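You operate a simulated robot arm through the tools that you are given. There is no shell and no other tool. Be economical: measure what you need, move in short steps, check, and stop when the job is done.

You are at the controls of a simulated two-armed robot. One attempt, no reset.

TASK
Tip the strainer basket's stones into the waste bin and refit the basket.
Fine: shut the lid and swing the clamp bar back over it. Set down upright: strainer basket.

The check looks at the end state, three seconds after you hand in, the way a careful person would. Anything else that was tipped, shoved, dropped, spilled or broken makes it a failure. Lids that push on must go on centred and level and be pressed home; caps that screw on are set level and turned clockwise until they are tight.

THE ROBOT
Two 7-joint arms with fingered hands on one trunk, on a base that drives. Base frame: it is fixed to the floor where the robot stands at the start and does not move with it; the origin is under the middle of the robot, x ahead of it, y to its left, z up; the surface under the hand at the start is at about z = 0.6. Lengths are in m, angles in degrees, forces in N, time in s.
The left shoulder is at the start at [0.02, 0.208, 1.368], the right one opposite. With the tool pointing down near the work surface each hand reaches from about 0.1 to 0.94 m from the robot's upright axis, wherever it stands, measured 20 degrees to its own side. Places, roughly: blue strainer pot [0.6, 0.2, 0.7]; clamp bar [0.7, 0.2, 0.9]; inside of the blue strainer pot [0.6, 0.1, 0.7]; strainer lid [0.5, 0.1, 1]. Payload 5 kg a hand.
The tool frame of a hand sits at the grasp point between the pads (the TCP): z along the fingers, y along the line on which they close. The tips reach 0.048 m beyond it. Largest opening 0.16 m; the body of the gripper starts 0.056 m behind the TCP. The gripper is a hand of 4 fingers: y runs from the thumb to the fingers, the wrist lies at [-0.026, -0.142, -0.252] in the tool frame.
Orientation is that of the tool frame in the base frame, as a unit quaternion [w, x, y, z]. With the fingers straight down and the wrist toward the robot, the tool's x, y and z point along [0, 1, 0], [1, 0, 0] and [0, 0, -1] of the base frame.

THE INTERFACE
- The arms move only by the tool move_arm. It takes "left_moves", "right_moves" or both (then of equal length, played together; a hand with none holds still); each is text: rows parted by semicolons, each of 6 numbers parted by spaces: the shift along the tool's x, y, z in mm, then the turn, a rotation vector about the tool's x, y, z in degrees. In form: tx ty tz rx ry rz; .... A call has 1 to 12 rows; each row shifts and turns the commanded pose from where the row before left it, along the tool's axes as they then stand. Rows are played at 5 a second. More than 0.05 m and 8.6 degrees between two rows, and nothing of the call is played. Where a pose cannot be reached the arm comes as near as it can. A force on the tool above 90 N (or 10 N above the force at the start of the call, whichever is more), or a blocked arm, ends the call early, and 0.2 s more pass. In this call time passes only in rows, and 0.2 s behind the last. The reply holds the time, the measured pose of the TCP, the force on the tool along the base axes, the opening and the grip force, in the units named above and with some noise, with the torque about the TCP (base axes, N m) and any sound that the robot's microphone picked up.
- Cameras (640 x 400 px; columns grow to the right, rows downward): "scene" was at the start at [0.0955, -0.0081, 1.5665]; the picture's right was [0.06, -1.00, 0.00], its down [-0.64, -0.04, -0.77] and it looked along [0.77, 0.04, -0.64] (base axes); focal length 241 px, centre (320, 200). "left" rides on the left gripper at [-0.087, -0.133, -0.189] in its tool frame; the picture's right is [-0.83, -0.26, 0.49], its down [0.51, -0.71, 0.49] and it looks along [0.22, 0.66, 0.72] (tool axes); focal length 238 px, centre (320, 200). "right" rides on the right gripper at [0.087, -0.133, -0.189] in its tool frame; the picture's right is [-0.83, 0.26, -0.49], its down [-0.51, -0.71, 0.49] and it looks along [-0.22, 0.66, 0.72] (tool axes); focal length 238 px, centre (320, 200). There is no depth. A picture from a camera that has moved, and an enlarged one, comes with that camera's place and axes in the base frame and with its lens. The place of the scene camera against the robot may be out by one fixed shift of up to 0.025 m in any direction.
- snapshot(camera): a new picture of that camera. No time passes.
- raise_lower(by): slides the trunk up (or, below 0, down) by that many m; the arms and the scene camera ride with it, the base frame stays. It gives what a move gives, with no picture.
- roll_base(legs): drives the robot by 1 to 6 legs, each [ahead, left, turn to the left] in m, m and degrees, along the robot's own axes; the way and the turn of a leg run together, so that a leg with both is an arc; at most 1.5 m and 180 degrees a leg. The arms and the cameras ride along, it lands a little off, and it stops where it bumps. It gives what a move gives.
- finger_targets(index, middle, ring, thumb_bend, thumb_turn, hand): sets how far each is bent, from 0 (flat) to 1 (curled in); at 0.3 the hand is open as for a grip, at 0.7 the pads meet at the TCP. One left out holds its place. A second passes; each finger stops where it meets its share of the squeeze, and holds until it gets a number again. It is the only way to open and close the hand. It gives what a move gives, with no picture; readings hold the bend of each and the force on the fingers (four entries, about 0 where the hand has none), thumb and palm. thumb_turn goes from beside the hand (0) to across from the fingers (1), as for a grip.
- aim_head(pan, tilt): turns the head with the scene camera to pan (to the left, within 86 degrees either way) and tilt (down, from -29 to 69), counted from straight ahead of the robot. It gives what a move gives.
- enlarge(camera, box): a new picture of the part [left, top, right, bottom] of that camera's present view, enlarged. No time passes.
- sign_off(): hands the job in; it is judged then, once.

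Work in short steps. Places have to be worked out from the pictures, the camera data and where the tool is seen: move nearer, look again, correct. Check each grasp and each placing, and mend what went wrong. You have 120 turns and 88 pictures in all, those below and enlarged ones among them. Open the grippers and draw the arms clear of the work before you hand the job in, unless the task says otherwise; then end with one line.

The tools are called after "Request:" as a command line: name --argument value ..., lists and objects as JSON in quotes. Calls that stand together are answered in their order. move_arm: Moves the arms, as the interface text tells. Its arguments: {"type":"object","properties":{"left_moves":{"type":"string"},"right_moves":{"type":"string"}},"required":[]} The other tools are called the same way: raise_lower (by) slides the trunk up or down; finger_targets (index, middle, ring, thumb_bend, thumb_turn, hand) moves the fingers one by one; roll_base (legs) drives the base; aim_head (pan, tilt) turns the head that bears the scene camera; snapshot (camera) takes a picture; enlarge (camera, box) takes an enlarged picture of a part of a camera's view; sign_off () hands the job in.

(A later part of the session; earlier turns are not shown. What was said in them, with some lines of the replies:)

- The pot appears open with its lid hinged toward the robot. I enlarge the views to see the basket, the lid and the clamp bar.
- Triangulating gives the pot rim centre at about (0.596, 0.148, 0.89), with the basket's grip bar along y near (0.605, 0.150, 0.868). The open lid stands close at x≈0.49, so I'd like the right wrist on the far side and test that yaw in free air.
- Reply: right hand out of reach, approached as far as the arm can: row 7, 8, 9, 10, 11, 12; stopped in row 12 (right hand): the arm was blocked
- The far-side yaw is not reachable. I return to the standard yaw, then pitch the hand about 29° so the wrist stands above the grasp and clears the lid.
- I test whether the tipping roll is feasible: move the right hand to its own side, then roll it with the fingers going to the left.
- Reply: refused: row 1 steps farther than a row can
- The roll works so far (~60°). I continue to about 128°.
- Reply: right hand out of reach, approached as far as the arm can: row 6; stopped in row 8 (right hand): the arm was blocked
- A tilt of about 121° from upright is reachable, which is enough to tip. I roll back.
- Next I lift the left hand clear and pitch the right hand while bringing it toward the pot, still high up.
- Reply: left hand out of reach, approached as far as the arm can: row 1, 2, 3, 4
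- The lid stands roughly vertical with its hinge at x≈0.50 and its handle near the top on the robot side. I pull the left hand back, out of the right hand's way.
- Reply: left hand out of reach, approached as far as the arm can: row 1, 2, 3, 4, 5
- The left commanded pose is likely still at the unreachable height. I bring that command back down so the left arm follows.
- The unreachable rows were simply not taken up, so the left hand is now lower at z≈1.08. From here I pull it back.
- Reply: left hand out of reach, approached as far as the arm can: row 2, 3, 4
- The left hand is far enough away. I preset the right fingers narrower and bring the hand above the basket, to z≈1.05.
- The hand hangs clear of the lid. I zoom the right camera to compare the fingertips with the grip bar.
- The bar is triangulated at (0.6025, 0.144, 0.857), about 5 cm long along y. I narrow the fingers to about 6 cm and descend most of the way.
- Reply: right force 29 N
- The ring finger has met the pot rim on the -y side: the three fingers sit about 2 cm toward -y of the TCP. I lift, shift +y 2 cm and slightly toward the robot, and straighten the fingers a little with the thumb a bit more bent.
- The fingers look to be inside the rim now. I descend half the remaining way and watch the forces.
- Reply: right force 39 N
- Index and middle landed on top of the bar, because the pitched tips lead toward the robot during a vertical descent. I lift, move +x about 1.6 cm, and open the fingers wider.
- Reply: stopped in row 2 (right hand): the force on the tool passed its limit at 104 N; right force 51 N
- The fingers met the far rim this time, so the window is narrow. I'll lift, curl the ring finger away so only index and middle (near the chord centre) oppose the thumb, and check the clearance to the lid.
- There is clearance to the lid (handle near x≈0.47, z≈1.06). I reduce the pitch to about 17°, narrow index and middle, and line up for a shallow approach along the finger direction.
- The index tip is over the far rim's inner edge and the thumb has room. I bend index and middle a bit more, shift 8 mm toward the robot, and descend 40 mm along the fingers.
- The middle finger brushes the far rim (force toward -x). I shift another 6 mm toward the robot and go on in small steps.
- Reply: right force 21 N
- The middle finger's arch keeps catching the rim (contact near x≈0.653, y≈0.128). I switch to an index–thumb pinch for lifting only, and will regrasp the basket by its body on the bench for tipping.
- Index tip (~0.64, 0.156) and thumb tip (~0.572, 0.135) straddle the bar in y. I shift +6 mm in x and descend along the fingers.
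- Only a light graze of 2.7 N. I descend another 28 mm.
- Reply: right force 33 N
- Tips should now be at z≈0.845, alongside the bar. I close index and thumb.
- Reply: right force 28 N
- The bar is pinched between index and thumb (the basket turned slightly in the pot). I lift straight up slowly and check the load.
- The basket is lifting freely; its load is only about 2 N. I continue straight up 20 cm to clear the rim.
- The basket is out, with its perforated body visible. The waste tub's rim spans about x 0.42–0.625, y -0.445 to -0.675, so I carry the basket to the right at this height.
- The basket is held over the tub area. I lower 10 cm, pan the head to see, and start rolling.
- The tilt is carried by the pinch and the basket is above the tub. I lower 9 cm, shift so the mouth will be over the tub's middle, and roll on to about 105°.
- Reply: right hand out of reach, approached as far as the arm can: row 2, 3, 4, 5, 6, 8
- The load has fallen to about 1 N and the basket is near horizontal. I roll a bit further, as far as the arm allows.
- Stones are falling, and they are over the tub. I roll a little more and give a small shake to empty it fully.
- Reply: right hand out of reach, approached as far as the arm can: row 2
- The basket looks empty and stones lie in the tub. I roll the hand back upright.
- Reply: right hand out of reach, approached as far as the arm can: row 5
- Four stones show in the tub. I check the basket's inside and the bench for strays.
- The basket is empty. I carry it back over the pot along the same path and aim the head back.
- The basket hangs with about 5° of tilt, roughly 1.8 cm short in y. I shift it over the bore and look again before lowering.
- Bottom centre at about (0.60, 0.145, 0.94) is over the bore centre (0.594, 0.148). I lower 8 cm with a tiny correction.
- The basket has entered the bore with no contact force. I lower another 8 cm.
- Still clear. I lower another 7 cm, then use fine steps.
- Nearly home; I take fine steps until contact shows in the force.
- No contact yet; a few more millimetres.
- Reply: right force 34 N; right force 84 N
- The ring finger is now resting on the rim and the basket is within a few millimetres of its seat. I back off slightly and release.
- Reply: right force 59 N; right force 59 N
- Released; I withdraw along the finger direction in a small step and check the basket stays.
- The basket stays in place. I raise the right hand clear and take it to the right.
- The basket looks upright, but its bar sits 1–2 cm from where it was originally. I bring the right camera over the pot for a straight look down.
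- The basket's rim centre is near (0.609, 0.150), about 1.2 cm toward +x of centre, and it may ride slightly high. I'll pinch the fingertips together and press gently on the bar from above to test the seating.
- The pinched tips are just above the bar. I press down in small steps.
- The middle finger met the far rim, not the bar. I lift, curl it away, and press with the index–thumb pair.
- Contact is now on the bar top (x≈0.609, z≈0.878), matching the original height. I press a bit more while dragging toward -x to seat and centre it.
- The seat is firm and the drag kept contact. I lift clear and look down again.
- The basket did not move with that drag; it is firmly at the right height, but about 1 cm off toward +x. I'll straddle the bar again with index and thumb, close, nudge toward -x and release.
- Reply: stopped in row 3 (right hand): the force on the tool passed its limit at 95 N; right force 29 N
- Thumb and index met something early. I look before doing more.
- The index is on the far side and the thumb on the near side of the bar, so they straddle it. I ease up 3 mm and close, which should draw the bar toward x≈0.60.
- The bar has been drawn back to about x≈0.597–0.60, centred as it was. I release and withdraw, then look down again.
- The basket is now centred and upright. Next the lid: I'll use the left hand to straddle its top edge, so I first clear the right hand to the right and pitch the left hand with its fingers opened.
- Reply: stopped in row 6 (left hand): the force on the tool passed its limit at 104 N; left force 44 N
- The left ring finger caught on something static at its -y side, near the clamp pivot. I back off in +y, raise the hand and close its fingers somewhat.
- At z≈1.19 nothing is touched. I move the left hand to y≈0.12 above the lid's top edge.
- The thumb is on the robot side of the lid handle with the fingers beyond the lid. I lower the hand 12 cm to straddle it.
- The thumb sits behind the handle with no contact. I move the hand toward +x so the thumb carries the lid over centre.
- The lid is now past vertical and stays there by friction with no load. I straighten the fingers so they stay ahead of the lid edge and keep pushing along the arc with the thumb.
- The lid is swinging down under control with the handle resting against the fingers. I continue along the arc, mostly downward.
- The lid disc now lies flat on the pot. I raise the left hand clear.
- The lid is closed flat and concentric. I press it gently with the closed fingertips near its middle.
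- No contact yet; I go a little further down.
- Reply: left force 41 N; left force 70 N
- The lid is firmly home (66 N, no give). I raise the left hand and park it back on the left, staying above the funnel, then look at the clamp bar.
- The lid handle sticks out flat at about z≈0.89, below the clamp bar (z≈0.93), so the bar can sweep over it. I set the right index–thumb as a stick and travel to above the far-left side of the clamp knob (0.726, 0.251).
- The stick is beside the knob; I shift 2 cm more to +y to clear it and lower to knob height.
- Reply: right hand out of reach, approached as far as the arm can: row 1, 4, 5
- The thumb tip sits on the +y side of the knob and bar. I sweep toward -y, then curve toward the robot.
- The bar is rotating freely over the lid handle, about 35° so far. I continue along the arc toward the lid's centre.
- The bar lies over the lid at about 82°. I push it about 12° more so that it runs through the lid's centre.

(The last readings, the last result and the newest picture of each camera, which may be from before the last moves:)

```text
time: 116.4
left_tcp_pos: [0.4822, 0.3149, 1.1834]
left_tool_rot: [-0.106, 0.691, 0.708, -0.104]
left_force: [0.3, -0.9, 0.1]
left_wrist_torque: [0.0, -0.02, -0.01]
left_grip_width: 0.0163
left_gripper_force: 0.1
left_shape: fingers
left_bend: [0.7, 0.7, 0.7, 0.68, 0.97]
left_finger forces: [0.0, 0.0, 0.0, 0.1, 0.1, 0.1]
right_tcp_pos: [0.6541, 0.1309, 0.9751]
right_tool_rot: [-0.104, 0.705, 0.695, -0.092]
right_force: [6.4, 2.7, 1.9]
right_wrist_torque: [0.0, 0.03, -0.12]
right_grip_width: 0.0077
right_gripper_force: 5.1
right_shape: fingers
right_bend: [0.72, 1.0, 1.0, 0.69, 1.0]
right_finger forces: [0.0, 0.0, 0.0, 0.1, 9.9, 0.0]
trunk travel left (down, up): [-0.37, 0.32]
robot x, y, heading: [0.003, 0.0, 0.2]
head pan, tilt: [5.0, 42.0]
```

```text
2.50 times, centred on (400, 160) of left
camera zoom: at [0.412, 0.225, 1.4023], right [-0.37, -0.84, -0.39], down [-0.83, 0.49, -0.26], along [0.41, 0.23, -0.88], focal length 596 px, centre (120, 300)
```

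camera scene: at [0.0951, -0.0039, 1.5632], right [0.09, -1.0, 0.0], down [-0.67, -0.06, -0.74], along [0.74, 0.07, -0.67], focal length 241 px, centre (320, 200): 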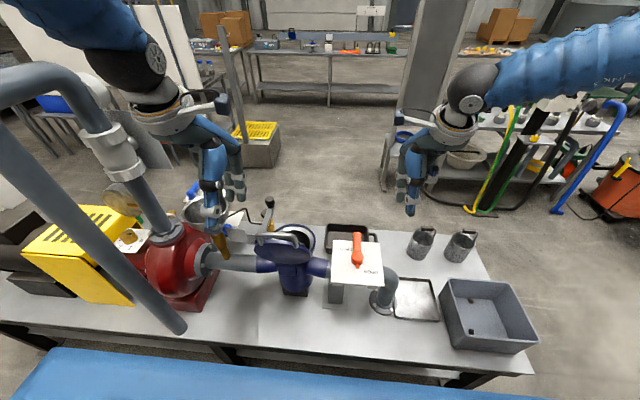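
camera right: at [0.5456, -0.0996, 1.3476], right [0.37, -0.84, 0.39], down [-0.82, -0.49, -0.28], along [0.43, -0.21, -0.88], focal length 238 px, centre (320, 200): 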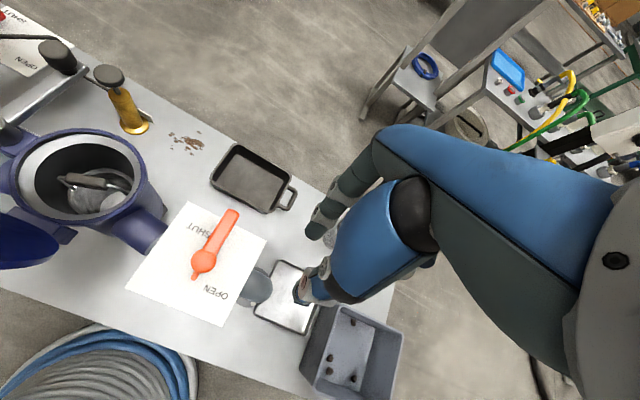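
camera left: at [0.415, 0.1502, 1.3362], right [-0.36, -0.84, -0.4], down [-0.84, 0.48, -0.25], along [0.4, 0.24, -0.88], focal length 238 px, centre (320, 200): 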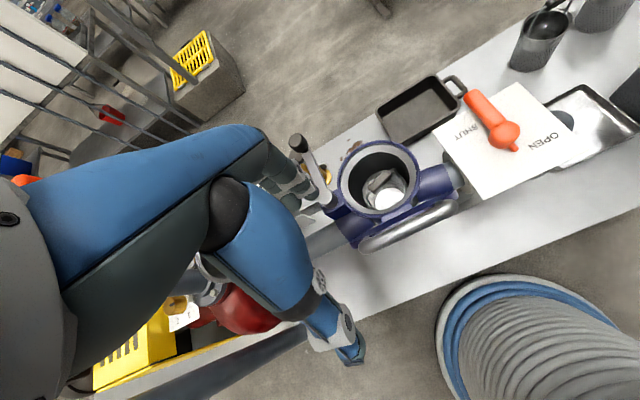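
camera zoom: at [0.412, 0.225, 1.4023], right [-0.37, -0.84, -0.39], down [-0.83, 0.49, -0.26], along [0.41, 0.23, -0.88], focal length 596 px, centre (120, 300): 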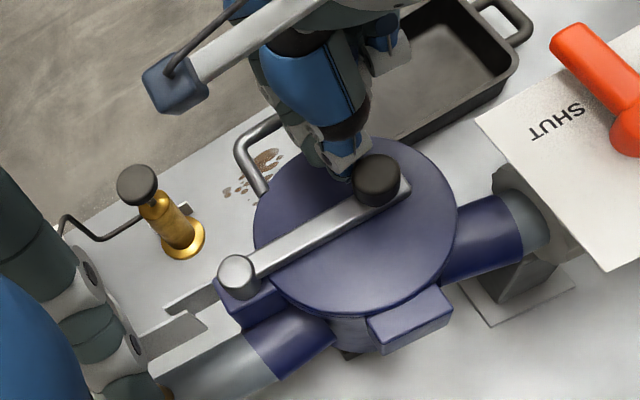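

Resistance appeared (about 10 N), so the bar seems to be at its stop, straight across the lid. I nudge 4 mm more to confirm.

Request:
move_arm --right_moves "0 -4 1.2 0 0 0;0 0 0 0 0 0"

```text
time: 117.0
left_tcp_pos: [0.4821, 0.3148, 1.1844]
left_tool_rot: [-0.107, 0.691, 0.707, -0.103]
left_force: [0.3, -1.0, 0.1]
left_wrist_torque: [0.0, -0.01, -0.01]
left_grip_width: 0.0161
left_gripper_force: 0.1
left_shape: fingers
left_bend: [0.7, 0.7, 0.7, 0.68, 0.97]
left_finger forces: [0.0, 0.0, 0.1, 0.0, 0.0, 0.0]
right_tcp_pos: [0.6492, 0.1316, 0.9756]
right_tool_rot: [-0.103, 0.705, 0.696, -0.092]
right_force: [18.4, 4.2, 6.6]
right_wrist_torque: [0.06, 0.07, -0.12]
right_grip_width: 0.0061
right_gripper_force: 12.1
right_shape: fingers
right_bend: [0.72, 1.0, 1.0, 0.7, 1.0]
right_finger forces: [0.0, 0.1, 0.0, 0.1, 24.2, 0.0]
trunk travel left (down, up): [-0.37, 0.32]
robot x, y, heading: [0.0027, 0.0016, 0.2]
head pan, tilt: [5.0, 42.0]
```

The force rose to 24 N, so the stop is confirmed. I back off, raise the right hand and take it to the right.

Request:
move_arm --right_moves "0 10 -3 0 0 0;0 -12 -38 0 0 0;0 -12 -38 0 0 0;0 -12 -38 0 0 0;0 -12 -38 0 0 0;-45 0 0 0 0 0;-45 0 0 0 0 0;-45 0 0 0 0 0;-45 0 0 0 0 0;-45 0 0 0 0 0;-45 0 0 0 0 0;-45 0 0 0 0 0"

Request:
finger_targets --hand "right" --index 0.3 --middle 0.3 --ring 0.3 --thumb_bend 0.3

Request:
move_arm --left_moves "0 0 -20 0 0 0;0 0 -20 0 0 0"

Request:
finger_targets --hand "left" --index 0.3 --middle 0.3 --ring 0.3 --thumb_bend 0.3

Request:
snapshot --camera "scene"

```text
time: 119.6
left_tcp_pos: [0.4819, 0.3126, 1.1856]
left_tool_rot: [-0.106, 0.691, 0.708, -0.102]
left_force: [-0.3, 0.3, -0.2]
left_wrist_torque: [0.12, -0.02, -0.05]
left_grip_width: 0.0163
left_gripper_force: 0.1
left_shape: fingers
left_bend: [0.7, 0.7, 0.7, 0.68, 0.97]
left_finger forces: [0.1, 0.0, 0.0, 0.1, 0.0, 0.1]
right_tcp_pos: [0.6474, -0.1873, 1.1302]
right_tool_rot: [-0.104, 0.704, 0.696, -0.093]
right_force: [-0.4, -0.7, 0.4]
right_wrist_torque: [0.06, -0.02, 0.0]
right_grip_width: 0.0103
right_gripper_force: 0.1
right_shape: fingers
right_bend: [0.72, 1.0, 1.0, 0.68, 1.0]
right_finger forces: [0.1, 0.0, 0.0, 0.0, 0.0, 0.0]
trunk travel left (down, up): [-0.37, 0.32]
robot x, y, heading: [-0.0017, 0.0015, 0.3]
head pan, tilt: [5.0, 42.0]
```

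```text
time: 120.6
left_tcp_pos: [0.4816, 0.3148, 1.1835]
left_tool_rot: [-0.107, 0.691, 0.707, -0.104]
left_force: [-0.6, 0.1, 0.0]
left_wrist_torque: [0.03, 0.02, -0.01]
left_grip_width: 0.016
left_gripper_force: 0.0
left_shape: fingers
left_bend: [0.7, 0.7, 0.7, 0.68, 0.97]
left_finger forces: [0.0, 0.0, 0.0, 0.0, 0.0, 0.0]
right_tcp_pos: [0.648, -0.1871, 1.1288]
right_tool_rot: [-0.103, 0.704, 0.696, -0.093]
right_force: [0.5, -0.1, 0.3]
right_wrist_torque: [0.05, 0.0, -0.01]
right_grip_width: 0.1698
right_gripper_force: 0.2
right_shape: fingers
right_bend: [0.3, 0.3, 0.3, 0.3, 0.98]
right_finger forces: [0.1, 0.0, 0.1, 0.0, 0.0, 0.1]
trunk travel left (down, up): [-0.37, 0.32]
robot x, y, heading: [-0.0015, 0.0018, 0.0]
head pan, tilt: [5.0, 42.0]
```

```text
time: 121.2
left_tcp_pos: [0.4954, 0.3159, 1.2232]
left_tool_rot: [-0.107, 0.691, 0.707, -0.104]
left_force: [-0.2, 0.0, -0.2]
left_wrist_torque: [-0.01, -0.01, -0.01]
left_grip_width: 0.0163
left_gripper_force: 0.1
left_shape: fingers
left_bend: [0.7, 0.7, 0.7, 0.68, 0.97]
left_finger forces: [0.0, 0.0, 0.0, 0.0, 0.0, 0.0]
right_tcp_pos: [0.6472, -0.1861, 1.1286]
right_tool_rot: [-0.103, 0.704, 0.696, -0.094]
right_force: [0.3, 0.4, 0.2]
right_wrist_torque: [-0.03, -0.02, 0.04]
right_grip_width: 0.1696
right_gripper_force: 0.0
right_shape: fingers
right_bend: [0.3, 0.3, 0.3, 0.3, 0.98]
right_finger forces: [0.1, 0.0, 0.0, 0.1, 0.0, 0.1]
trunk travel left (down, up): [-0.37, 0.32]
robot x, y, heading: [0.0002, 0.0007, -0.3]
head pan, tilt: [5.0, 42.0]
```

```text
time: 122.2
left_tcp_pos: [0.495, 0.315, 1.2228]
left_tool_rot: [-0.106, 0.691, 0.707, -0.104]
left_force: [0.6, 0.2, -0.2]
left_wrist_torque: [-0.01, 0.02, 0.05]
left_grip_width: 0.1694
left_gripper_force: 0.1
left_shape: fingers
left_bend: [0.3, 0.3, 0.3, 0.3, 0.97]
left_finger forces: [0.0, 0.1, 0.1, 0.0, 0.0, 0.0]
right_tcp_pos: [0.6484, -0.186, 1.1292]
right_tool_rot: [-0.103, 0.704, 0.696, -0.094]
right_force: [-0.4, 0.0, -0.6]
right_wrist_torque: [-0.01, -0.01, 0.0]
right_grip_width: 0.17
right_gripper_force: 0.0
right_shape: fingers
right_bend: [0.3, 0.3, 0.3, 0.3, 0.98]
right_finger forces: [0.0, 0.0, 0.0, 0.0, 0.0, 0.1]
trunk travel left (down, up): [-0.37, 0.32]
robot x, y, heading: [0.0034, 0.001, 0.2]
head pan, tilt: [5.0, 42.0]
```

```text
0 pictures are left
camera scene: at [0.095, -0.0037, 1.5632], right [0.09, -1.0, 0.0], down [-0.67, -0.06, -0.74], along [0.74, 0.07, -0.67], focal length 241 px, centre (320, 200)
```

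scene: 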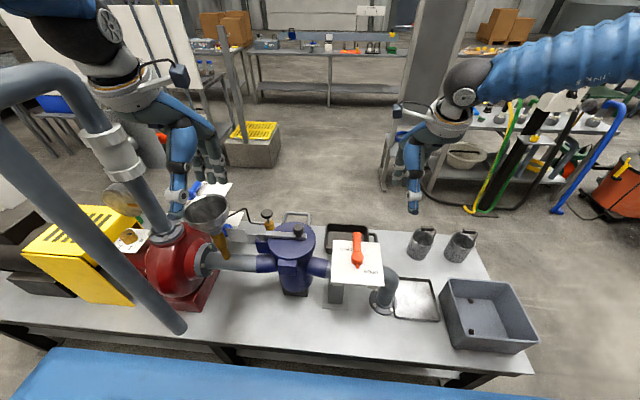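

The final picture shows the lid shut, the clamp bar across it, stones in the tub, nothing else visibly disturbed, and both hands open and clear. I hand in.

Request:
sign_off

```text
The job is handed in.
```

I tipped the four stones I could see into the grey tub on the bench, which I took as the waste bin, and refitted the basket upright and centred. The lid is shut and pressed home, and the clamp bar is swung over it to its stop.
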